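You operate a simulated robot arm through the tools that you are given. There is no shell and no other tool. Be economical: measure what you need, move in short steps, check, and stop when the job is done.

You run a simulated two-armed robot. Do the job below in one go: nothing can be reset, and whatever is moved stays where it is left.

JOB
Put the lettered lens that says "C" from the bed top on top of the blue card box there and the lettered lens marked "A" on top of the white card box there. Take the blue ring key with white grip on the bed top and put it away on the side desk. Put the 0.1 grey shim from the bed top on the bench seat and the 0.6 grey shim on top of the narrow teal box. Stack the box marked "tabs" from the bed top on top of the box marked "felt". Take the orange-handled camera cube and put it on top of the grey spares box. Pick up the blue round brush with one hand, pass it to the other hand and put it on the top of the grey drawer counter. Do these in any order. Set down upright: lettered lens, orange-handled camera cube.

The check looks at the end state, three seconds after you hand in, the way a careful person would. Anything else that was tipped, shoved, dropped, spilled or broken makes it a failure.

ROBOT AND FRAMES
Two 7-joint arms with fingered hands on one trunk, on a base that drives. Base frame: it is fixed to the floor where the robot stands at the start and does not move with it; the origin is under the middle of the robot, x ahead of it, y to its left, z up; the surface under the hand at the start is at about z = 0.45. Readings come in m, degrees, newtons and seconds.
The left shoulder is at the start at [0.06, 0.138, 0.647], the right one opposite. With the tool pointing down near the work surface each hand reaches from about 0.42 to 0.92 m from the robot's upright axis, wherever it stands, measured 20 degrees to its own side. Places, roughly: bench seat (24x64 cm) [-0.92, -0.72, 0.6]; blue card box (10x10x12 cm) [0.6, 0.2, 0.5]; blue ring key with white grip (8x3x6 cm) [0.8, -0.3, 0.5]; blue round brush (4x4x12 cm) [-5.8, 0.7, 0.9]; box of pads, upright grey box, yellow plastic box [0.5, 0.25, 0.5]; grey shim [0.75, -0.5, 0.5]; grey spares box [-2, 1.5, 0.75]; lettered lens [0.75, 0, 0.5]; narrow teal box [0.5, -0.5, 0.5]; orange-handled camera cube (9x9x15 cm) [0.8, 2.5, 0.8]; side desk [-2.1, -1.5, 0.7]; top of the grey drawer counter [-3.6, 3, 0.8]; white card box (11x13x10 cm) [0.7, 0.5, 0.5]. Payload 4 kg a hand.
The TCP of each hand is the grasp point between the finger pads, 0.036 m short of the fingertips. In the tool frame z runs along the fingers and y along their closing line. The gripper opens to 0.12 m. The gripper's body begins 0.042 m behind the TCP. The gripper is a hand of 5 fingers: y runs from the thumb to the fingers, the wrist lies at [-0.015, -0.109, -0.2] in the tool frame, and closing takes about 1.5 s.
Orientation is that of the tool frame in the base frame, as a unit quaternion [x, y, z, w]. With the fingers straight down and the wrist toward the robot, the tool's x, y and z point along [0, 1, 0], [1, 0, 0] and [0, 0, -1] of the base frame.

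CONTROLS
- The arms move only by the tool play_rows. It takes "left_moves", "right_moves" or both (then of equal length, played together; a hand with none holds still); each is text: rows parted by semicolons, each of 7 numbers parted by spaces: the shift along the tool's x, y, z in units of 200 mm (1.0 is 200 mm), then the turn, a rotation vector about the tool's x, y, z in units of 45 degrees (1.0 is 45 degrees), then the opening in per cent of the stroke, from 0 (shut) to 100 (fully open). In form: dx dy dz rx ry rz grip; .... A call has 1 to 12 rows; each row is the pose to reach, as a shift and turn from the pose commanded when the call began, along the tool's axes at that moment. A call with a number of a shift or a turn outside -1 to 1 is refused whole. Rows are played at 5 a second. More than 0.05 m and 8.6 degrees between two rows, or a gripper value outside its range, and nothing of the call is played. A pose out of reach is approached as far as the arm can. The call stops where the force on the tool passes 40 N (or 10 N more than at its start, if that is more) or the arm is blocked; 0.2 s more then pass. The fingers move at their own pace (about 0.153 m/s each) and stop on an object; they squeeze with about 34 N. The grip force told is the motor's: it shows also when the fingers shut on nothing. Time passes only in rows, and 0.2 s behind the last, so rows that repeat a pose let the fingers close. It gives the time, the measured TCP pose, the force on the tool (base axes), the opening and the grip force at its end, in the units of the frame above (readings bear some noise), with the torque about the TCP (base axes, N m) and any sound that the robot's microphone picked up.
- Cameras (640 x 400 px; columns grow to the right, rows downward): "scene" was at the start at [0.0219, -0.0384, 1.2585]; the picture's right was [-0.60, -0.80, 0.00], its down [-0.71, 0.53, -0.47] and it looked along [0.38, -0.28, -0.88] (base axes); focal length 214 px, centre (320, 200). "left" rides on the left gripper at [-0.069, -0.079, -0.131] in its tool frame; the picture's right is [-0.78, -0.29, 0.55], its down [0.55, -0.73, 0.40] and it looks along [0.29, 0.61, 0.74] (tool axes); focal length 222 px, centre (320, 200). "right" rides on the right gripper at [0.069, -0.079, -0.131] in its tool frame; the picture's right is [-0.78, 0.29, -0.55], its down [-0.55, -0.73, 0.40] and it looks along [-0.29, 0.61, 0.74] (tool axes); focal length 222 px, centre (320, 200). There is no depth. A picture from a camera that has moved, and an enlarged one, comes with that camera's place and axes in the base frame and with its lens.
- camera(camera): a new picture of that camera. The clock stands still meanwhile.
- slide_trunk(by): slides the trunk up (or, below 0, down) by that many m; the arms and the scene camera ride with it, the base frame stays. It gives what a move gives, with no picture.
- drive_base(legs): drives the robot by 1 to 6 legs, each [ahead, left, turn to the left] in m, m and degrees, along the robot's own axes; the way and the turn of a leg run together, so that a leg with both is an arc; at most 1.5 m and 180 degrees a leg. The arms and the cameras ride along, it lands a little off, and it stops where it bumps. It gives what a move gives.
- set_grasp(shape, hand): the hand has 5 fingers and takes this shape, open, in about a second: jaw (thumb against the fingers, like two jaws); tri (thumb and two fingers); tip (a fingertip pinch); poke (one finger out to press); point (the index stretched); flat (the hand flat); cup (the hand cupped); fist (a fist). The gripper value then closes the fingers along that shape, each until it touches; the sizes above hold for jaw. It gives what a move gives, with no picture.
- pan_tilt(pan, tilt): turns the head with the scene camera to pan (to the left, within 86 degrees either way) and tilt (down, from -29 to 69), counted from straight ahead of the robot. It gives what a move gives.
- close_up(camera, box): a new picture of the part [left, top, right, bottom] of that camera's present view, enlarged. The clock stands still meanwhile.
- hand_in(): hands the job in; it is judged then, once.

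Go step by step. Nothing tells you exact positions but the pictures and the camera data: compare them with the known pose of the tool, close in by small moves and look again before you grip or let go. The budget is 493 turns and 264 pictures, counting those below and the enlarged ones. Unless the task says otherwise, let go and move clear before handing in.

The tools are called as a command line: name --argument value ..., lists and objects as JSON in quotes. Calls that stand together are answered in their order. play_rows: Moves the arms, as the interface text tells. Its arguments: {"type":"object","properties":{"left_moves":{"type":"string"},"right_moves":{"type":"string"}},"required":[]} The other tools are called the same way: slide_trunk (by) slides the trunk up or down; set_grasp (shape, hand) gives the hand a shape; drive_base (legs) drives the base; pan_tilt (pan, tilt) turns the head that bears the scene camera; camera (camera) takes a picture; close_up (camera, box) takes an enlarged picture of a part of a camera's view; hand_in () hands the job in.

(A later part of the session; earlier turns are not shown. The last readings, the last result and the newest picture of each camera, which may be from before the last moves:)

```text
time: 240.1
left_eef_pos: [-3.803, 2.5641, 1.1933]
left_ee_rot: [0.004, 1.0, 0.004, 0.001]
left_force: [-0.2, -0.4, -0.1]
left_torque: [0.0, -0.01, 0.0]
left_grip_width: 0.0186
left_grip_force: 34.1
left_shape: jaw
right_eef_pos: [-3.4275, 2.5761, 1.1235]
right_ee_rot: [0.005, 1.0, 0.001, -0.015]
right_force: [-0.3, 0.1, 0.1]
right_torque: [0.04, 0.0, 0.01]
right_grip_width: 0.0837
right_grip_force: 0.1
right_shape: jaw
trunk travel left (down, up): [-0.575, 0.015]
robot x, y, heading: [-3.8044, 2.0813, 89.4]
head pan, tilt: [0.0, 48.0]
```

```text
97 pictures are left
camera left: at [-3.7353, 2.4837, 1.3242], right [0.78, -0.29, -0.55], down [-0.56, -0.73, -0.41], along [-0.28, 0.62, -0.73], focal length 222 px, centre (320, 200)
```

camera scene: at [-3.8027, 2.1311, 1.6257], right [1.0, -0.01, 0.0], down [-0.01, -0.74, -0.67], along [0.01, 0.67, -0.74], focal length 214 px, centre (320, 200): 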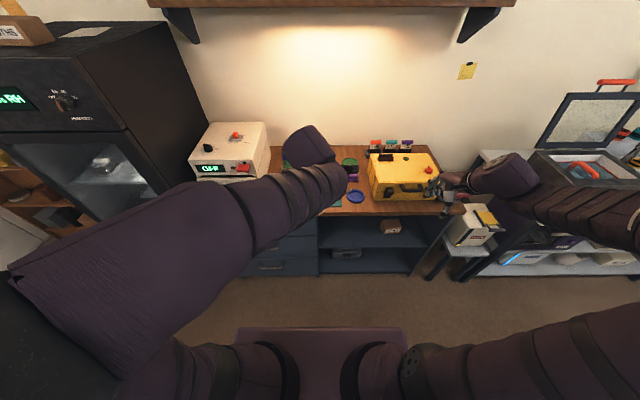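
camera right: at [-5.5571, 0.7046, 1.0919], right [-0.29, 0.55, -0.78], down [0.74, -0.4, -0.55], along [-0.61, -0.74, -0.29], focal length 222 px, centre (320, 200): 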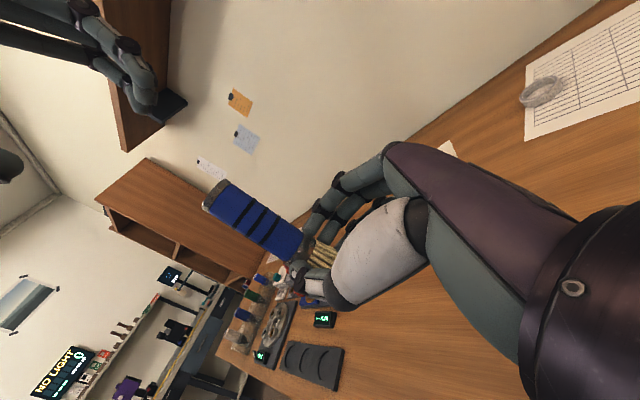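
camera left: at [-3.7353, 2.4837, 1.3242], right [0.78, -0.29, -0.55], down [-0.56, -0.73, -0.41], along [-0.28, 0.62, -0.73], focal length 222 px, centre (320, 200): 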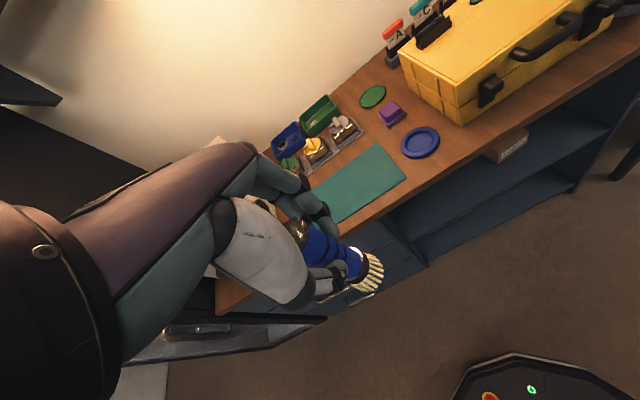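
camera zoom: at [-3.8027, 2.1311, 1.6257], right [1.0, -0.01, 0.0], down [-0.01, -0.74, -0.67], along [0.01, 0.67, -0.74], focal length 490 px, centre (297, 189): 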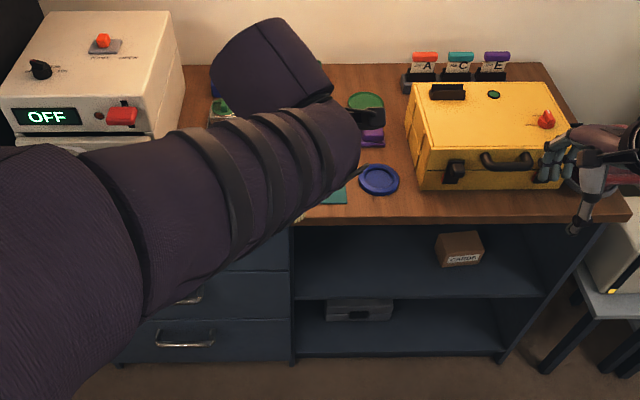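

A clear gap exists between the mat, the blue dish and the purple piece, around (−3.655, 2.91). I'll shift the base right and slightly forward so the left hand faces it.

drive_base --legs '[[0, -0.2, 0.6], [0.08, 0, 0]]'

camera --camera "left"

close_up --camera "scene" --box '[200, 120, 440, 270]'

```text
time: 242.3
left_eef_pos: [-3.6112, 2.6442, 1.194]
left_ee_rot: [0.002, 1.0, 0.004, 0.001]
left_force: [0.9, 0.0, -0.7]
left_torque: [-0.02, 0.0, -0.02]
left_grip_width: 0.019
left_grip_force: 33.9
left_shape: jaw
right_eef_pos: [-3.2341, 2.6575, 1.1239]
right_ee_rot: [0.002, 1.0, 0.001, -0.016]
right_force: [1.0, 0.3, 0.2]
right_torque: [-0.01, 0.02, 0.04]
right_grip_width: 0.084
right_grip_force: 0.1
right_shape: jaw
trunk travel left (down, up): [-0.575, 0.015]
robot x, y, heading: [-3.6076, 2.1623, 89.8]
head pan, tilt: [0.0, 48.0]
```

```text
96 pictures are left
camera left: at [-3.5421, 2.5646, 1.3236], right [0.79, -0.29, -0.55], down [-0.55, -0.73, -0.4], along [-0.28, 0.62, -0.73], focal length 222 px, centre (320, 200)
```

left: 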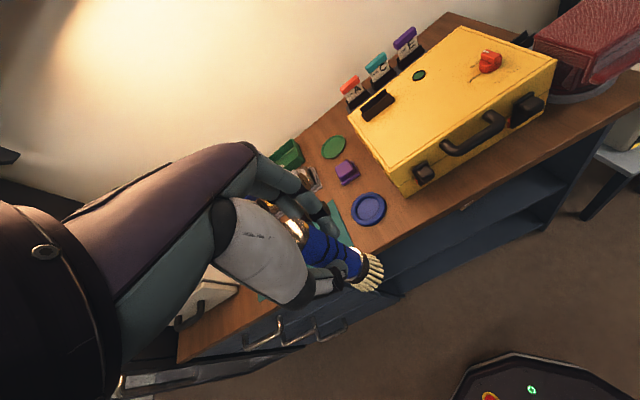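

```text
2.67 times, centred on (320, 195) of scene
camera zoom: at [-3.6072, 2.2119, 1.6256], right [1.0, 0.0, 0.0], down [0.0, -0.74, -0.67], along [0.0, 0.67, -0.74], focal length 572 px, centre (320, 213)
```

zoom: 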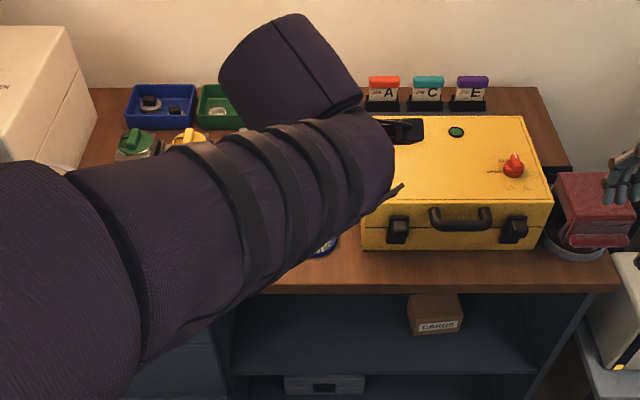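

play_rows --left_moves "0.03 0.2 0.05 0 0 0 0; 0.06 0.4 0.1 0 0 0 0; 0.09 0.6 0.15 0 0 0 0; 0.12 0.8 0.2 0 0 0 0; 0.154 1 0.25 0 0 0 0"

play_rows --left_moves "0 0.16 0.1 0 0 0 0; 0 0.32 0.2 0 0 0 0; 0 0.32 0.4 0 0 0 0; 0 0.32 0.4 0 0 0 0"

camera --camera "left"

close_up --camera "scene" --box '[260, 130, 400, 240]'

```text
time: 243.5
left_eef_pos: [-3.6417, 2.845, 1.1408]
left_ee_rot: [0.002, 1.0, 0.003, 0.0]
left_force: [0.0, -0.3, -0.4]
left_torque: [-0.03, 0.04, -0.01]
left_grip_width: 0.0187
left_grip_force: 34.0
left_shape: jaw
right_eef_pos: [-3.2336, 2.6584, 1.1246]
right_ee_rot: [0.003, 1.0, 0.0, -0.015]
right_force: [-0.6, 0.1, -0.1]
right_torque: [-0.02, 0.02, 0.02]
right_grip_width: 0.0838
right_grip_force: 0.0
right_shape: jaw
trunk travel left (down, up): [-0.575, 0.015]
robot x, y, heading: [-3.6103, 2.1633, 89.7]
head pan, tilt: [0.0, 48.0]
```

```text
time: 244.5
left_eef_pos: [-3.6415, 2.9077, 1.065]
left_ee_rot: [0.002, 1.0, 0.004, 0.002]
left_force: [0.5, -0.4, -1.7]
left_torque: [-0.01, -0.02, -0.03]
left_grip_width: 0.0186
left_grip_force: 34.4
left_shape: jaw
right_eef_pos: [-3.2359, 2.6564, 1.1245]
right_ee_rot: [0.002, 1.0, 0.002, -0.013]
right_force: [-0.2, 0.1, -0.2]
right_torque: [0.04, -0.03, 0.02]
right_grip_width: 0.0836
right_grip_force: 0.0
right_shape: jaw
trunk travel left (down, up): [-0.575, 0.015]
robot x, y, heading: [-3.6059, 2.1591, 89.9]
head pan, tilt: [0.0, 48.0]
```

```text
94 pictures are left
camera left: at [-3.572, 2.8286, 1.1961], right [0.79, -0.29, -0.55], down [-0.55, -0.73, -0.41], along [-0.28, 0.62, -0.73], focal length 222 px, centre (320, 200)
```

left: 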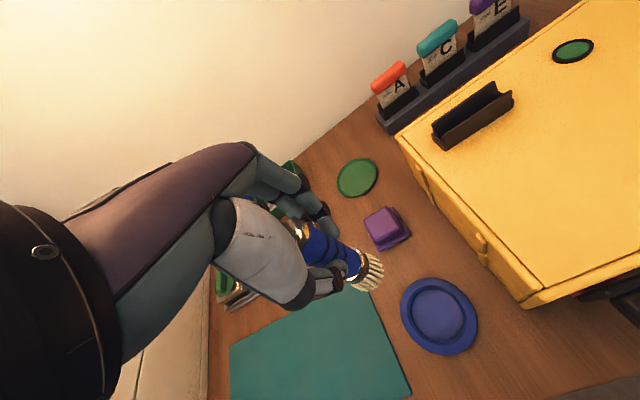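

```text
3.64 times, centred on (330, 185) of scene
camera zoom: at [-3.6072, 2.2095, 1.6257], right [1.0, 0.0, 0.0], down [0.0, -0.74, -0.67], along [0.0, 0.67, -0.74], focal length 780 px, centre (284, 254)
```

zoom: 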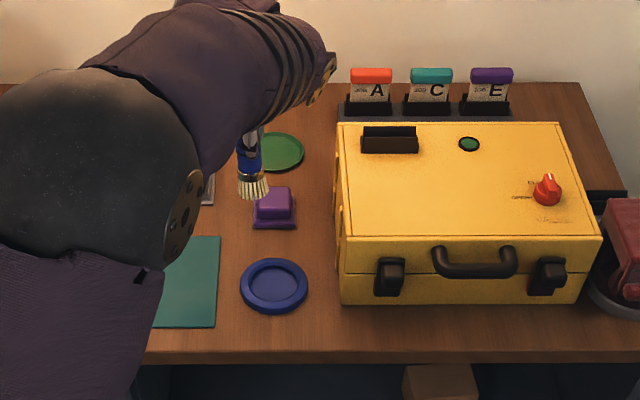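

The chosen gap is tight; the best clear footprint is just left of the purple block, near (−3.673, 2.93). I'll shift there and lower partway to verify.

play_rows --left_moves "0.05 0.04 0.1 0 0 0 0; 0.1 0.08 0.2 0 0 0 0; 0.158 0.12 0.3 0 0 0 0; 0.158 0.12 0.36 0 0 0 0; 0.158 0.12 0.36 0 0 0 0"

close_up --camera "left" --box '[240, 150, 540, 380]'

close_up --camera "scene" --box '[280, 140, 380, 220]'

```text
time: 245.7
left_eef_pos: [-3.6716, 2.9341, 0.9944]
left_ee_rot: [0.001, 1.0, 0.005, 0.001]
left_force: [0.6, -0.7, -0.2]
left_torque: [-0.02, -0.03, 0.04]
left_grip_width: 0.0189
left_grip_force: 33.5
left_shape: jaw
right_eef_pos: [-3.2352, 2.6562, 1.1248]
right_ee_rot: [0.002, 1.0, 0.001, -0.013]
right_force: [-0.9, 0.3, 0.1]
right_torque: [0.04, 0.01, -0.01]
right_grip_width: 0.0839
right_grip_force: 0.2
right_shape: jaw
trunk travel left (down, up): [-0.575, 0.015]
robot x, y, heading: [-3.6098, 2.1593, 89.6]
head pan, tilt: [0.0, 48.0]
```

```text
1.74 times, centred on (390, 265) of left
camera zoom: at [-3.6026, 2.8531, 1.1246], right [0.79, -0.29, -0.55], down [-0.55, -0.73, -0.41], along [-0.28, 0.62, -0.73], focal length 386 px, centre (198, 87)
```

zoom: 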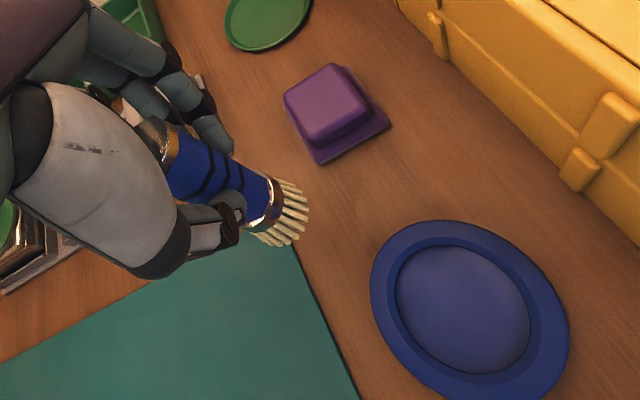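

```text
5.00 times, centred on (330, 180) of scene
camera zoom: at [-3.6072, 2.2101, 1.6257], right [1.0, 0.0, 0.0], down [0.0, -0.74, -0.67], along [0.0, 0.67, -0.74], focal length 1072 px, centre (270, 300)
```

zoom: 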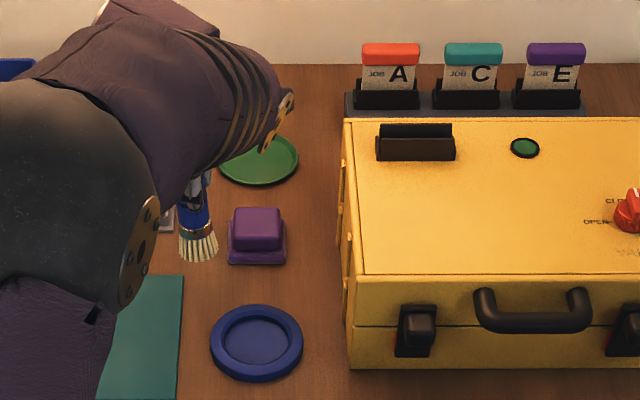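

The brush will land in the clear spot beside the purple block. I'll lower it gently.

play_rows --left_moves "0 0 0.06 0 0 0 0; 0 0 0.12 0 0 0 0; 0 0 0.16 0 0 0 0; 0 0 0.16 0 0 0 0"

close_up --camera "left" --box '[240, 150, 540, 380]'

```text
time: 246.7
left_eef_pos: [-3.672, 2.9335, 0.9625]
left_ee_rot: [0.002, 1.0, 0.004, 0.0]
left_force: [0.1, 0.8, -0.6]
left_torque: [-0.01, -0.01, 0.05]
left_grip_width: 0.0185
left_grip_force: 34.1
left_shape: jaw
right_eef_pos: [-3.2349, 2.6565, 1.1251]
right_ee_rot: [0.003, 1.0, 0.001, -0.014]
right_force: [-0.1, -0.2, 0.3]
right_torque: [-0.01, 0.04, 0.02]
right_grip_width: 0.084
right_grip_force: 0.0
right_shape: jaw
trunk travel left (down, up): [-0.575, 0.015]
robot x, y, heading: [-3.6094, 2.1606, 89.9]
head pan, tilt: [0.0, 48.0]
```

```text
1.74 times, centred on (390, 265) of left
camera zoom: at [-3.603, 2.8534, 1.0929], right [0.79, -0.29, -0.55], down [-0.55, -0.73, -0.41], along [-0.28, 0.62, -0.73], focal length 386 px, centre (198, 87)
```

zoom: 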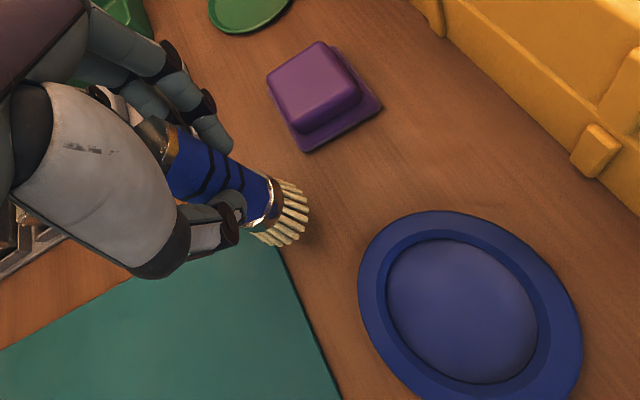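

play_rows --left_moves "-0.03 0 0.02 0 0 0 0; -0.03 0 0.04 0 0 0 0; -0.03 0 0.06 0 0 0 0; -0.03 0 0.06 0 0 0 0"

play_rows --left_moves "0 0 0.01 0 0 0 0; 0 0 0.02 0 0 0 0; 0 0 0.02 0 0 0 0"

```text
time: 247.7
left_eef_pos: [-3.6662, 2.9338, 0.9506]
left_ee_rot: [0.002, 1.0, 0.005, 0.001]
left_force: [-0.6, -0.9, -0.8]
left_torque: [-0.04, 0.03, -0.01]
left_grip_width: 0.019
left_grip_force: 33.8
left_shape: jaw
right_eef_pos: [-3.2343, 2.6571, 1.1245]
right_ee_rot: [0.003, 1.0, 0.001, -0.015]
right_force: [-0.7, 0.7, -0.5]
right_torque: [0.01, -0.03, -0.01]
right_grip_width: 0.0842
right_grip_force: 0.1
right_shape: jaw
trunk travel left (down, up): [-0.575, 0.015]
robot x, y, heading: [-3.6053, 2.1624, 89.7]
head pan, tilt: [0.0, 48.0]
```

```text
time: 248.5
left_eef_pos: [-3.6656, 2.9333, 0.9453]
left_ee_rot: [0.002, 1.0, 0.005, 0.0]
left_force: [0.0, -0.2, -1.7]
left_torque: [0.02, -0.02, 0.0]
left_grip_width: 0.0188
left_grip_force: 33.8
left_shape: jaw
right_eef_pos: [-3.235, 2.6559, 1.1242]
right_ee_rot: [0.003, 1.0, 0.0, -0.016]
right_force: [0.6, -0.6, 0.9]
right_torque: [0.04, 0.0, 0.0]
right_grip_width: 0.0837
right_grip_force: 0.2
right_shape: jaw
trunk travel left (down, up): [-0.575, 0.015]
robot x, y, heading: [-3.6074, 2.1563, 89.8]
head pan, tilt: [0.0, 48.0]
```

play_rows --left_moves "0 0 0.01 0 0 0 0; 0 0 0.02 0 0 0 0; 0 0 0.02 0 0 0 0"

close_up --camera "left" --box '[240, 150, 540, 380]'

```text
time: 249.3
left_eef_pos: [-3.6651, 2.9333, 0.9427]
left_ee_rot: [0.003, 1.0, 0.004, 0.001]
left_force: [0.8, 0.0, -0.4]
left_torque: [0.0, -0.01, -0.02]
left_grip_width: 0.0184
left_grip_force: 34.1
left_shape: jaw
right_eef_pos: [-3.233, 2.6576, 1.1229]
right_ee_rot: [0.003, 1.0, 0.001, -0.014]
right_force: [0.0, -1.1, -0.1]
right_torque: [-0.01, 0.01, -0.04]
right_grip_width: 0.0837
right_grip_force: 0.0
right_shape: jaw
trunk travel left (down, up): [-0.575, 0.015]
robot x, y, heading: [-3.608, 2.1607, 89.9]
head pan, tilt: [0.0, 48.0]
```

```text
1.74 times, centred on (390, 265) of left
camera zoom: at [-3.5967, 2.8542, 1.0731], right [0.78, -0.29, -0.55], down [-0.55, -0.73, -0.41], along [-0.28, 0.62, -0.73], focal length 386 px, centre (198, 87)
```

zoom: 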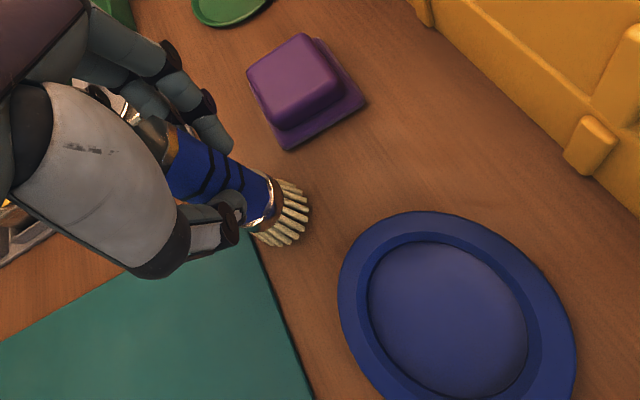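

play_rows --left_moves "0 0 0.01 0 0 0 0; 0 0 0.02 0 0 0 0; 0 0 0.03 0 0 0 0; 0 0 0.03 0 0 0 0"

```text
time: 250.3
left_eef_pos: [-3.6662, 2.9349, 0.9397]
left_ee_rot: [0.003, 1.0, 0.006, 0.001]
left_force: [-0.1, -1.5, 10.0]
left_torque: [0.02, -0.01, 0.01]
left_grip_width: 0.0191
left_grip_force: 33.5
left_shape: jaw
right_eef_pos: [-3.2353, 2.6556, 1.1249]
right_ee_rot: [0.003, 1.0, 0.002, -0.015]
right_force: [-0.7, 0.1, 0.8]
right_torque: [-0.02, -0.01, 0.02]
right_grip_width: 0.0841
right_grip_force: 0.1
right_shape: jaw
trunk travel left (down, up): [-0.575, 0.015]
robot x, y, heading: [-3.6082, 2.1615, 89.7]
head pan, tilt: [0.0, 48.0]
```

Contact with 10 N. I'll ease 2 mm and release slowly, then lift straight up.

play_rows --left_moves "0 0 -0.012 0 0 0 0; 0 0 -0.012 0 0 0 12; 0 0 -0.012 0 0 0 24; 0 0 -0.012 0 0 0 38; 0 0 -0.012 0 0 0 52; 0 0 -0.012 0 0 0 65; 0 0 -0.012 0 0 0 65"

close_up --camera "left" --box '[240, 150, 540, 380]'

```text
time: 251.9
left_eef_pos: [-3.666, 2.9349, 0.9381]
left_ee_rot: [0.001, 1.0, 0.004, 0.001]
left_force: [-0.5, 0.4, -0.2]
left_torque: [0.01, -0.01, 0.02]
left_grip_width: 0.0778
left_grip_force: 0.0
left_shape: jaw
right_eef_pos: [-3.2349, 2.6562, 1.1246]
right_ee_rot: [0.003, 1.0, 0.001, -0.015]
right_force: [0.6, 0.1, 0.2]
right_torque: [0.03, 0.01, -0.03]
right_grip_width: 0.0839
right_grip_force: 0.1
right_shape: jaw
trunk travel left (down, up): [-0.575, 0.015]
robot x, y, heading: [-3.6075, 2.1602, 89.6]
head pan, tilt: [0.0, 48.0]
```

```text
1.74 times, centred on (390, 265) of left
camera zoom: at [-3.5966, 2.854, 1.0688], right [0.78, -0.29, -0.55], down [-0.55, -0.73, -0.41], along [-0.28, 0.62, -0.73], focal length 386 px, centre (198, 87)
```

zoom: 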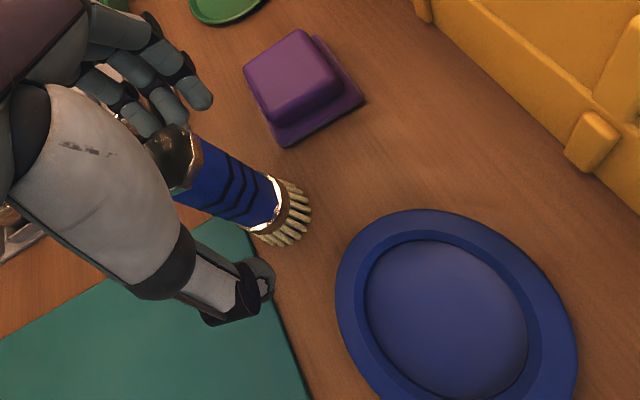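

It stands on its own. I'll lift straight up and check.

play_rows --left_moves "0 0 -0.1 0 0 0 75; 0 0 -0.3 0 0 0 90; 0 0 -0.5 0 0 0 90; 0 0 -0.7 0 0 0 90; 0 0 -0.9 0 0 0 90; 0 -0.2 -1 0 0 0 90; 0 -0.4 -1 0 0 0 90; 0 -0.6 -1 0 0 0 90; 0 -0.8 -1 0 0 0 90; 0 -1 -1 0 0 0 90"

close_up --camera "scene" --box '[240, 130, 400, 230]'

```text
time: 254.1
left_eef_pos: [-3.6678, 2.7313, 1.1376]
left_ee_rot: [0.001, 1.0, 0.005, 0.001]
left_force: [0.3, -0.3, 0.2]
left_torque: [0.02, -0.04, 0.01]
left_grip_width: 0.108
left_grip_force: 0.0
left_shape: jaw
right_eef_pos: [-3.2346, 2.656, 1.1242]
right_ee_rot: [0.003, 1.0, 0.003, -0.015]
right_force: [-0.3, 0.7, 0.2]
right_torque: [-0.01, -0.01, -0.01]
right_grip_width: 0.0838
right_grip_force: 0.1
right_shape: jaw
trunk travel left (down, up): [-0.575, 0.015]
robot x, y, heading: [-3.6062, 2.1594, 89.8]
head pan, tilt: [0.0, 48.0]
```

```text
4.00 times, centred on (320, 180) of scene
camera zoom: at [-3.6069, 2.2084, 1.6257], right [1.0, 0.0, 0.0], down [0.0, -0.74, -0.67], along [0.0, 0.67, -0.74], focal length 858 px, centre (320, 280)
```

zoom: 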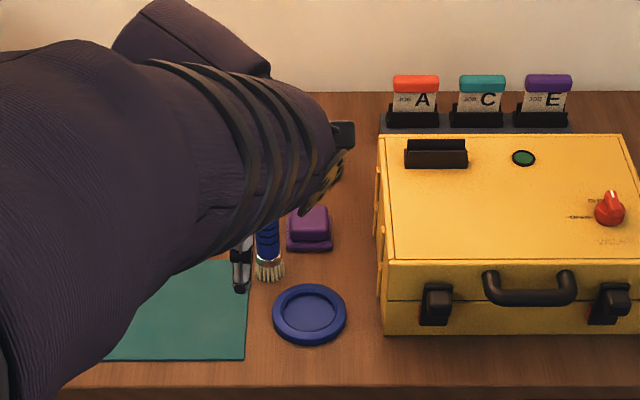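

The brush stands on the counter. Now for the camera cube: I'll turn to face +x and look along the aisle.

drive_base --legs '[[0, 0, -90]]'

pan_tilt --pan -15 --tilt 22

camera --camera "scene"

```text
time: 258.4
left_eef_pos: [-3.0362, 2.2215, 1.1374]
left_ee_rot: [0.708, 0.706, 0.002, 0.004]
left_force: [-0.6, -0.4, 0.4]
left_torque: [-0.01, 0.0, -0.02]
left_grip_width: 0.1078
left_grip_force: 0.0
left_shape: jaw
right_eef_pos: [-3.1116, 1.7873, 1.1252]
right_ee_rot: [0.709, 0.705, 0.011, -0.01]
right_force: [-0.7, 0.0, 0.3]
right_torque: [-0.01, 0.03, -0.01]
right_grip_width: 0.0836
right_grip_force: 0.1
right_shape: jaw
trunk travel left (down, up): [-0.575, 0.015]
robot x, y, heading: [-3.6073, 2.1634, 0.1]
head pan, tilt: [0.0, 48.0]
```

```text
time: 259.2
left_eef_pos: [-3.0353, 2.2206, 1.1358]
left_ee_rot: [0.708, 0.706, 0.002, 0.004]
left_force: [-1.0, 0.4, -0.2]
left_torque: [0.01, 0.02, -0.03]
left_grip_width: 0.1079
left_grip_force: 0.1
left_shape: jaw
right_eef_pos: [-3.111, 1.7889, 1.1244]
right_ee_rot: [0.709, 0.705, 0.011, -0.01]
right_force: [0.0, 0.5, 1.0]
right_torque: [-0.02, 0.0, -0.04]
right_grip_width: 0.0837
right_grip_force: 0.1
right_shape: jaw
trunk travel left (down, up): [-0.575, 0.015]
robot x, y, heading: [-3.6092, 2.159, -0.5]
head pan, tilt: [-15.0, 22.0]
```

```text
86 pictures are left
camera scene: at [-3.5476, 2.1367, 1.6652], right [-0.26, -0.96, 0.0], down [-0.36, 0.1, -0.93], along [0.89, -0.24, -0.38], focal length 214 px, centre (320, 200)
```

scene: 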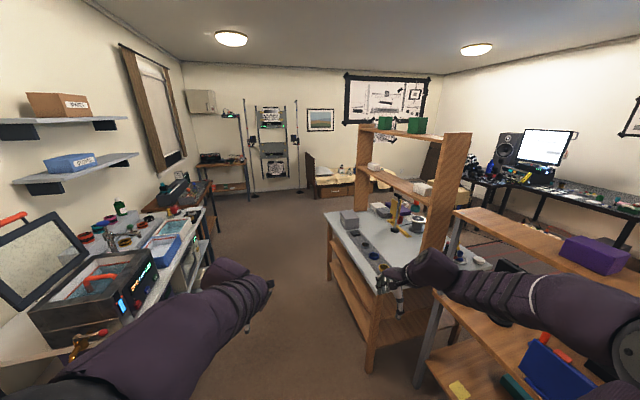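

close_up --camera "scene" --box '[320, 180, 460, 280]'

close_up --camera "scene" --box '[180, 100, 320, 200]'

```text
4.00 times, centred on (390, 230) of scene
camera zoom: at [-3.5476, 2.1367, 1.6652], right [-0.26, -0.96, 0.0], down [-0.36, 0.1, -0.93], along [0.89, -0.24, -0.38], focal length 858 px, centre (40, 80)
```

zoom: 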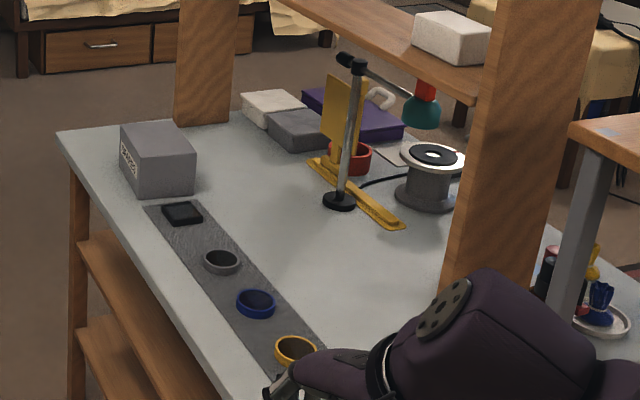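

```text
4.00 times, centred on (250, 150) of scene
camera zoom: at [-3.5476, 2.1367, 1.6652], right [-0.26, -0.96, 0.0], down [-0.36, 0.1, -0.93], along [0.89, -0.24, -0.38], focal length 858 px, centre (600, 400)
```

zoom: 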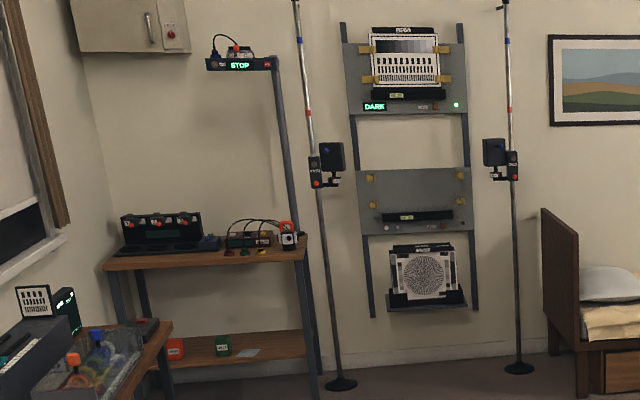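

The box labelled SPARES sits at the island corner (about −2.1, 1.5), and the orange-handled cube is on the corner table at about (0.7–0.8, 2.5). I'll drive along the aisle.

drive_base --legs '[[0, -0.06, 0.5], [1.4, 0, 0], [1.4, 0, 0]]'

pan_tilt --pan 10 --tilt 30

camera --camera "scene"

```text
time: 273.4
left_eef_pos: [-0.2279, 2.1853, 1.1361]
left_ee_rot: [0.7, 0.714, 0.002, 0.004]
left_force: [1.1, -0.4, -0.1]
left_torque: [0.03, 0.03, -0.02]
left_grip_width: 0.1079
left_grip_force: 0.0
left_shape: jaw
right_eef_pos: [-0.2922, 1.7513, 1.1251]
right_ee_rot: [0.7, 0.714, 0.011, -0.01]
right_force: [0.4, -0.2, -0.3]
right_torque: [-0.01, 0.04, -0.01]
right_grip_width: 0.0837
right_grip_force: 0.0
right_shape: jaw
trunk travel left (down, up): [-0.575, 0.015]
robot x, y, heading: [-0.8015, 2.1109, 1.0]
head pan, tilt: [-15.0, 22.0]
```

```text
time: 274.3
left_eef_pos: [-0.2279, 2.1867, 1.1369]
left_ee_rot: [0.7, 0.714, 0.002, 0.004]
left_force: [-0.3, 0.1, -1.0]
left_torque: [0.0, 0.0, -0.04]
left_grip_width: 0.1076
left_grip_force: 0.1
left_shape: jaw
right_eef_pos: [-0.2934, 1.7518, 1.1238]
right_ee_rot: [0.7, 0.714, 0.011, -0.01]
right_force: [0.4, 0.0, 0.9]
right_torque: [-0.03, 0.03, 0.03]
right_grip_width: 0.0837
right_grip_force: 0.0
right_shape: jaw
trunk travel left (down, up): [-0.575, 0.015]
robot x, y, heading: [-0.7965, 2.1118, 1.3]
head pan, tilt: [10.0, 30.0]
```

```text
83 pictures are left
camera scene: at [-0.739, 2.1288, 1.6525], right [0.19, -0.98, 0.0], down [-0.49, -0.1, -0.87], along [0.85, 0.17, -0.5], focal length 214 px, centre (320, 200)
```

scene: 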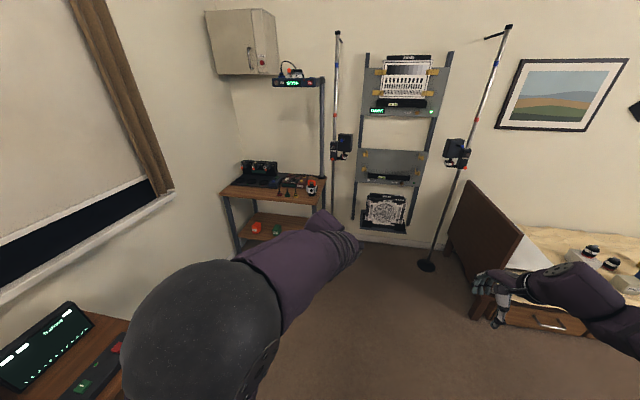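

The cube is at about (0.86, 2.52). I'll move up to it, keeping it ahead of the left hand.

drive_base --legs '[[0.82, 0.2, -1.3]]'

pan_tilt --pan 8 --tilt 45

camera --camera "scene"

camera --camera "left"

```text
time: 278.8
left_eef_pos: [0.5962, 2.3916, 1.1365]
left_ee_rot: [0.704, 0.71, 0.002, 0.003]
left_force: [0.0, -0.1, 0.6]
left_torque: [0.0, 0.0, 0.0]
left_grip_width: 0.108
left_grip_force: 0.1
left_shape: jaw
right_eef_pos: [0.5265, 1.9592, 1.125]
right_ee_rot: [0.704, 0.71, 0.011, -0.009]
right_force: [-0.2, -0.4, 0.7]
right_torque: [0.01, -0.02, 0.0]
right_grip_width: 0.0837
right_grip_force: 0.0
right_shape: jaw
trunk travel left (down, up): [-0.575, 0.015]
robot x, y, heading: [0.0248, 2.3265, 0.4]
head pan, tilt: [10.0, 30.0]
```

```text
time: 279.6
left_eef_pos: [0.5962, 2.3923, 1.1368]
left_ee_rot: [0.704, 0.71, 0.002, 0.004]
left_force: [0.1, 0.3, 1.0]
left_torque: [-0.04, -0.03, 0.01]
left_grip_width: 0.1082
left_grip_force: 0.1
left_shape: jaw
right_eef_pos: [0.5271, 1.9575, 1.1244]
right_ee_rot: [0.704, 0.71, 0.01, -0.009]
right_force: [0.0, -0.9, 0.7]
right_torque: [0.04, 0.02, -0.02]
right_grip_width: 0.0839
right_grip_force: 0.1
right_shape: jaw
trunk travel left (down, up): [-0.575, 0.015]
robot x, y, heading: [0.0293, 2.3211, 0.4]
head pan, tilt: [8.0, 45.0]
```

```text
82 pictures are left
camera scene: at [0.0764, 2.3358, 1.6299], right [0.15, -0.99, 0.0], down [-0.7, -0.1, -0.71], along [0.7, 0.1, -0.71], focal length 214 px, centre (320, 200)
```

scene: 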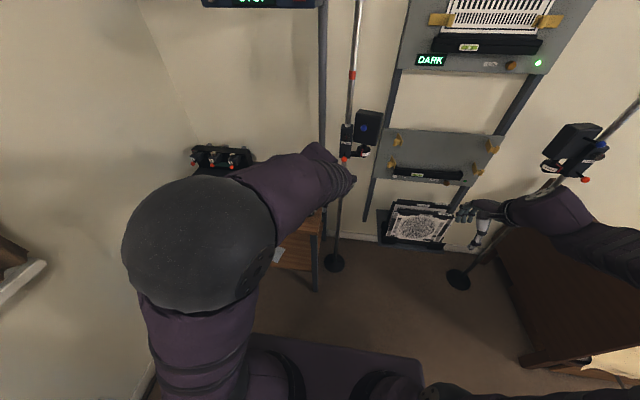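

```text
81 pictures are left
camera left: at [0.5172, 2.3223, 1.2672], right [-0.28, -0.79, -0.55], down [-0.74, 0.54, -0.41], along [0.62, 0.29, -0.73], focal length 222 px, centre (320, 200)
```

left: 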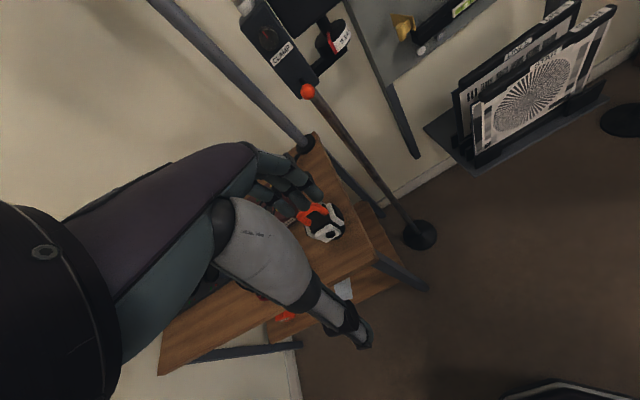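

close_up --camera "left" --box '[270, 160, 390, 270]'

play_rows --left_moves "0.2 -0.05 -0.05 0 0 0 100; 0.4 -0.1 -0.1 0 0 0 100; 0.6 -0.15 -0.1 0 0 0 100; 0.8 -0.2 -0.1 0 0 0 100; 1 -0.25 -0.1 0 0 0 100"

close_up --camera "scene" --box '[200, 120, 360, 250]'

```text
3.64 times, centred on (330, 215) of left
camera zoom: at [0.5172, 2.3223, 1.2672], right [-0.28, -0.79, -0.55], down [-0.74, 0.54, -0.41], along [0.62, 0.29, -0.73], focal length 808 px, centre (284, 146)
```

zoom: 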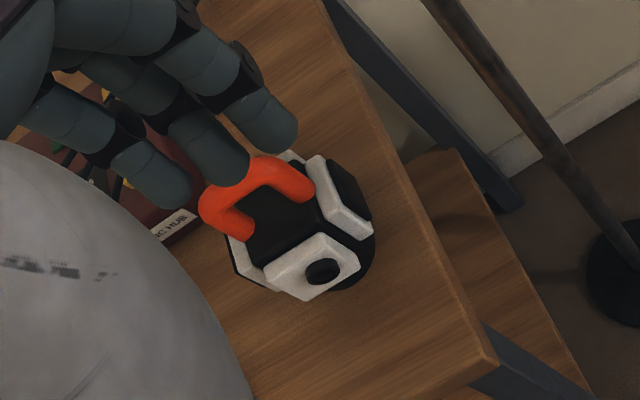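

```text
time: 280.8
left_eef_pos: [0.5451, 2.593, 1.1577]
left_ee_rot: [0.704, 0.71, 0.002, 0.004]
left_force: [0.2, 1.2, 0.0]
left_torque: [-0.01, 0.02, 0.0]
left_grip_width: 0.1198
left_grip_force: 0.0
left_shape: jaw
right_eef_pos: [0.5269, 1.959, 1.1242]
right_ee_rot: [0.704, 0.71, 0.011, -0.009]
right_force: [-0.1, -0.3, -0.3]
right_torque: [0.0, 0.04, -0.01]
right_grip_width: 0.084
right_grip_force: 0.1
right_shape: jaw
trunk travel left (down, up): [-0.575, 0.015]
robot x, y, heading: [0.0294, 2.3235, 0.4]
head pan, tilt: [8.0, 45.0]
```

```text
3.08 times, centred on (280, 185) of scene
camera zoom: at [0.0762, 2.3368, 1.6299], right [0.15, -0.99, 0.0], down [-0.7, -0.11, -0.71], along [0.7, 0.1, -0.71], focal length 660 px, centre (443, 246)
```

zoom: 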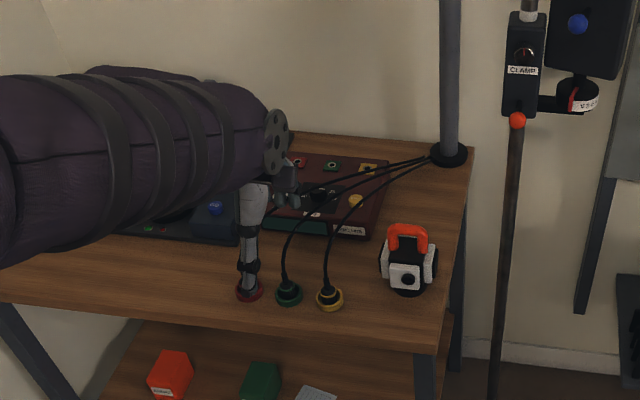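

The cube stands at about (0.80, 2.50) with its orange handle arch lying in the y–z plane, up to z ≈ 0.945. I'll grip the handle along x with the left hand; first moving above it.

play_rows --left_moves "-0.08 0.2 0.02 0 0 0 70; -0.16 0.4 0.05 0 0 0 70; -0.24 0.6 0.08 0 0 0 60; -0.32 0.8 0.1 0 0 0 60; -0.4 1 0.1 0 0 0 60"

play_rows --left_moves "-0.065 0.15 0 0 0 0 60; -0.065 0.26 0.05 0 0 0 60; -0.065 0.26 0.1 0 0 0 60"

close_up --camera "left" --box '[230, 140, 470, 340]'

close_up --camera "scene" --box '[260, 140, 360, 230]'

```text
time: 282.0
left_eef_pos: [0.7484, 2.5172, 1.1392]
left_ee_rot: [0.704, 0.71, 0.002, 0.004]
left_force: [-0.4, -0.2, -0.9]
left_torque: [0.02, 0.02, 0.03]
left_grip_width: 0.0722
left_grip_force: 0.0
left_shape: jaw
right_eef_pos: [0.5272, 1.9577, 1.1241]
right_ee_rot: [0.704, 0.71, 0.011, -0.009]
right_force: [0.5, 0.4, -0.1]
right_torque: [0.01, 0.01, 0.01]
right_grip_width: 0.0838
right_grip_force: 0.1
right_shape: jaw
trunk travel left (down, up): [-0.575, 0.015]
robot x, y, heading: [0.026, 2.3226, 0.6]
head pan, tilt: [8.0, 45.0]
```

```text
time: 282.8
left_eef_pos: [0.7979, 2.5029, 1.1176]
left_ee_rot: [0.704, 0.71, 0.003, 0.004]
left_force: [-0.1, -0.5, 0.4]
left_torque: [-0.01, 0.0, 0.02]
left_grip_width: 0.0724
left_grip_force: 0.0
left_shape: jaw
right_eef_pos: [0.5266, 1.9587, 1.125]
right_ee_rot: [0.704, 0.71, 0.011, -0.01]
right_force: [0.8, -0.2, 0.2]
right_torque: [-0.01, -0.01, 0.01]
right_grip_width: 0.0837
right_grip_force: 0.1
right_shape: jaw
trunk travel left (down, up): [-0.575, 0.015]
robot x, y, heading: [0.0271, 2.3244, 0.4]
head pan, tilt: [8.0, 45.0]
```

```text
2.00 times, centred on (350, 240) of left
camera zoom: at [0.719, 2.4327, 1.2484], right [-0.28, -0.79, -0.55], down [-0.74, 0.54, -0.41], along [0.62, 0.29, -0.73], focal length 444 px, centre (260, 120)
```

zoom: 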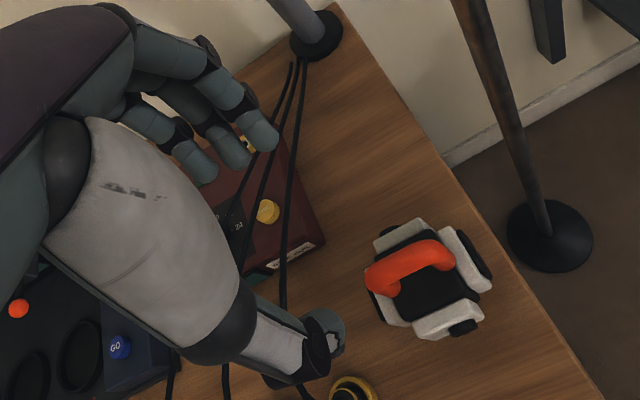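

```text
4.44 times, centred on (310, 185) of scene
camera zoom: at [0.0765, 2.3355, 1.6299], right [0.15, -0.99, 0.0], down [-0.7, -0.1, -0.71], along [0.7, 0.1, -0.71], focal length 953 px, centre (364, 267)
```

zoom: 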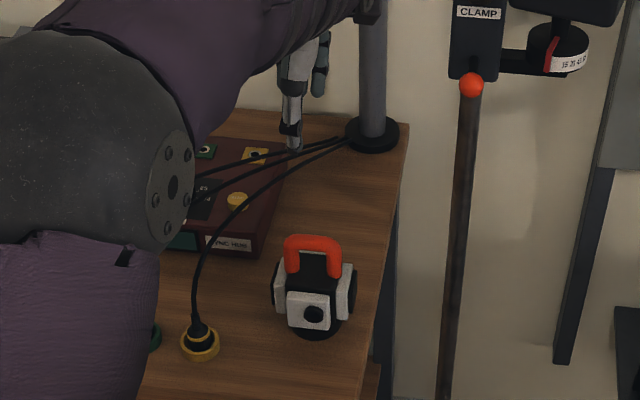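

The handle bar is centred at about (0.806, 2.493), top near 0.925. I'll descend in stages.

play_rows --left_moves "-0.05 0.04 0.2 0 0 0 60; -0.05 0.04 0.4 0 0 0 60; -0.05 0.04 0.6 0 0 0 60; -0.05 0.04 0.76 0 0 0 60; -0.05 0.04 0.76 0 0 0 60"

close_up --camera "left" --box '[220, 140, 460, 340]'

close_up --camera "scene" --box '[270, 160, 350, 220]'

```text
time: 284.0
left_eef_pos: [0.8075, 2.4912, 0.967]
left_ee_rot: [0.704, 0.71, 0.002, 0.005]
left_force: [1.0, 0.4, -0.3]
left_torque: [0.03, 0.0, 0.01]
left_grip_width: 0.0724
left_grip_force: 0.0
left_shape: jaw
right_eef_pos: [0.5279, 1.9576, 1.1244]
right_ee_rot: [0.704, 0.71, 0.01, -0.009]
right_force: [-0.9, -0.5, -0.5]
right_torque: [-0.03, 0.02, 0.04]
right_grip_width: 0.0837
right_grip_force: 0.1
right_shape: jaw
trunk travel left (down, up): [-0.575, 0.015]
robot x, y, heading: [0.0282, 2.326, 0.6]
head pan, tilt: [8.0, 45.0]
```

```text
2.00 times, centred on (340, 240) of left
camera zoom: at [0.7272, 2.4213, 1.098], right [-0.28, -0.79, -0.55], down [-0.74, 0.54, -0.41], along [0.62, 0.29, -0.73], focal length 444 px, centre (280, 120)
```

zoom: 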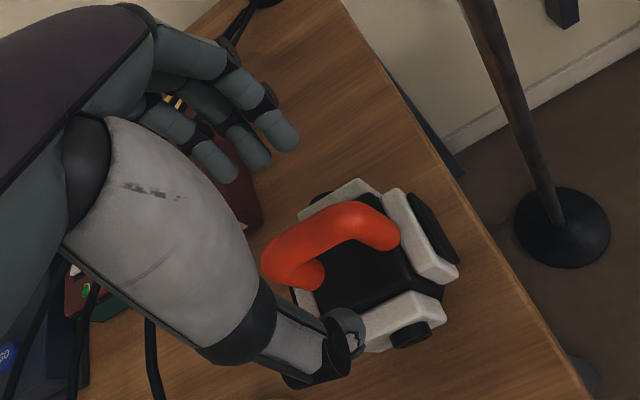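

```text
6.67 times, centred on (310, 190) of scene
camera zoom: at [0.0762, 2.3358, 1.6299], right [0.15, -0.99, 0.0], down [-0.7, -0.1, -0.71], along [0.7, 0.1, -0.71], focal length 1430 px, centre (387, 267)
```

zoom: 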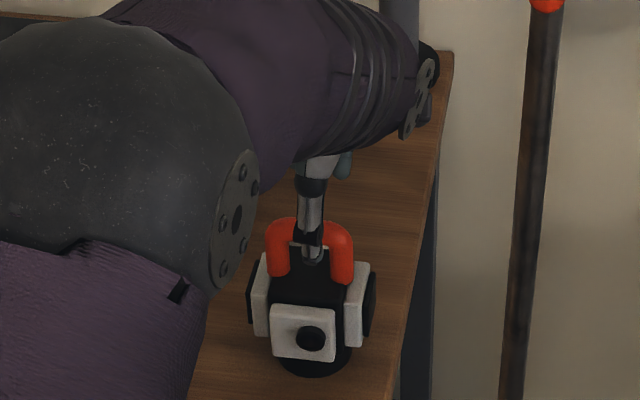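

Perfect alignment over the arch. I'll lower to grip depth and close.

play_rows --left_moves "0 0 0.08 0 0 0 60; 0 0 0.14 0 0 0 60; 0 0 0.18 0 0 0 60; 0 0 0.2 0 0 0 60; 0 0 0.2 0 0 0 60"

close_up --camera "left" --box '[220, 140, 460, 340]'

```text
time: 285.2
left_eef_pos: [0.8082, 2.4896, 0.9277]
left_ee_rot: [0.705, 0.71, 0.002, 0.004]
left_force: [-0.3, -1.2, 0.1]
left_torque: [-0.01, 0.02, 0.04]
left_grip_width: 0.0722
left_grip_force: 0.1
left_shape: jaw
right_eef_pos: [0.5269, 1.9585, 1.124]
right_ee_rot: [0.704, 0.71, 0.011, -0.01]
right_force: [0.1, -0.4, 0.5]
right_torque: [0.0, 0.01, -0.02]
right_grip_width: 0.0837
right_grip_force: 0.1
right_shape: jaw
trunk travel left (down, up): [-0.575, 0.015]
robot x, y, heading: [0.0266, 2.3262, 0.6]
head pan, tilt: [8.0, 45.0]
```

```text
2.00 times, centred on (340, 240) of left
camera zoom: at [0.7286, 2.4208, 1.0576], right [-0.28, -0.79, -0.55], down [-0.74, 0.54, -0.41], along [0.62, 0.29, -0.73], focal length 444 px, centre (280, 120)
```

zoom: 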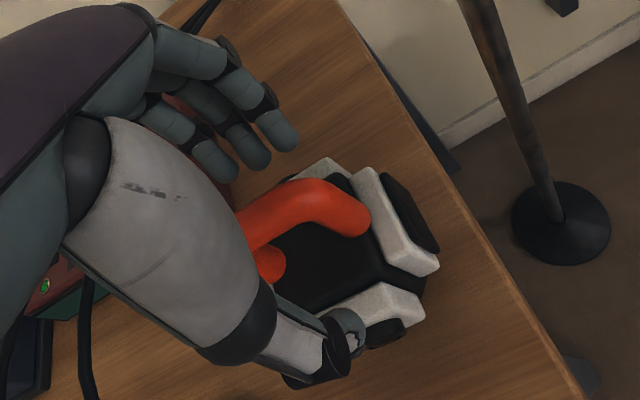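

play_rows --left_moves "-0.03 0 0.02 0 0 0 60; -0.03 0 0.03 0 0 0 45; -0.03 0 0.03 0 0 0 30; -0.03 0 0.03 0 0 0 15; -0.03 0 0.03 0 0 0 5; -0.03 0 0.03 0 0 0 0; -0.03 0 0.03 0 0 0 0; -0.03 0 0.03 0 0 0 0"

close_up --camera "left" --box '[220, 140, 460, 340]'

```text
time: 287.0
left_eef_pos: [0.808, 2.4842, 0.9202]
left_ee_rot: [0.703, 0.711, 0.003, 0.004]
left_force: [-0.7, 0.7, -1.0]
left_torque: [-0.04, 0.02, -0.03]
left_grip_width: 0.0028
left_grip_force: 34.0
left_shape: jaw
right_eef_pos: [0.526, 1.9581, 1.1232]
right_ee_rot: [0.704, 0.711, 0.01, -0.009]
right_force: [-0.2, -1.0, -0.2]
right_torque: [0.01, 0.04, 0.0]
right_grip_width: 0.0843
right_grip_force: 0.0
right_shape: jaw
trunk travel left (down, up): [-0.575, 0.015]
robot x, y, heading: [0.024, 2.322, 0.7]
head pan, tilt: [8.0, 45.0]
```

```text
2.00 times, centred on (340, 240) of left
camera zoom: at [0.729, 2.4153, 1.0511], right [-0.28, -0.79, -0.55], down [-0.74, 0.54, -0.4], along [0.62, 0.29, -0.73], focal length 444 px, centre (280, 120)
```

zoom: 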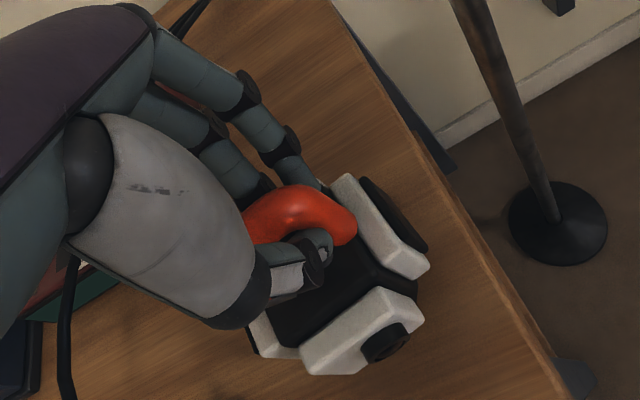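

The fingers enclose the handle bar. I'll lift a little and check how the cube hangs.

play_rows --left_moves "0 0 -0.04 0 0 0 0; 0 0 -0.1 0 0 0 0; 0 0 -0.2 0 0 0 0; 0 0 -0.35 0 0 0 0; 0 0 -0.5 0 0 0 0"

close_up --camera "left" --box '[220, 140, 460, 340]'

close_up --camera "scene" --box '[270, 140, 350, 220]'

```text
time: 288.2
left_eef_pos: [0.8054, 2.4839, 1.0223]
left_ee_rot: [0.704, 0.711, 0.002, 0.004]
left_force: [-0.8, 0.1, -5.7]
left_torque: [-0.1, 0.02, -0.01]
left_grip_width: 0.0027
left_grip_force: 34.1
left_shape: jaw
right_eef_pos: [0.5268, 1.9585, 1.1236]
right_ee_rot: [0.704, 0.71, 0.009, -0.009]
right_force: [0.4, 0.0, 0.2]
right_torque: [0.03, -0.07, 0.0]
right_grip_width: 0.0838
right_grip_force: 0.1
right_shape: jaw
trunk travel left (down, up): [-0.575, 0.015]
robot x, y, heading: [0.0233, 2.3246, 0.3]
head pan, tilt: [8.0, 45.0]
```

```text
2.00 times, centred on (340, 240) of left
camera zoom: at [0.7262, 2.4149, 1.1532], right [-0.28, -0.79, -0.55], down [-0.74, 0.54, -0.41], along [0.62, 0.29, -0.73], focal length 444 px, centre (280, 120)
```

zoom: 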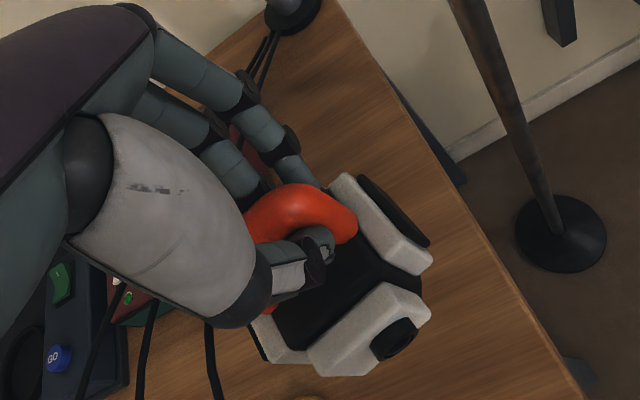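

```text
5.00 times, centred on (310, 180) of scene
camera zoom: at [0.0763, 2.336, 1.6298], right [0.15, -0.99, 0.0], down [-0.7, -0.1, -0.71], along [0.7, 0.1, -0.71], focal length 1072 px, centre (370, 300)
```

zoom: 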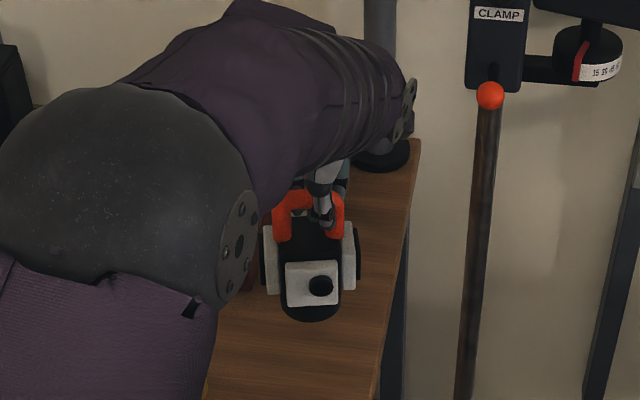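

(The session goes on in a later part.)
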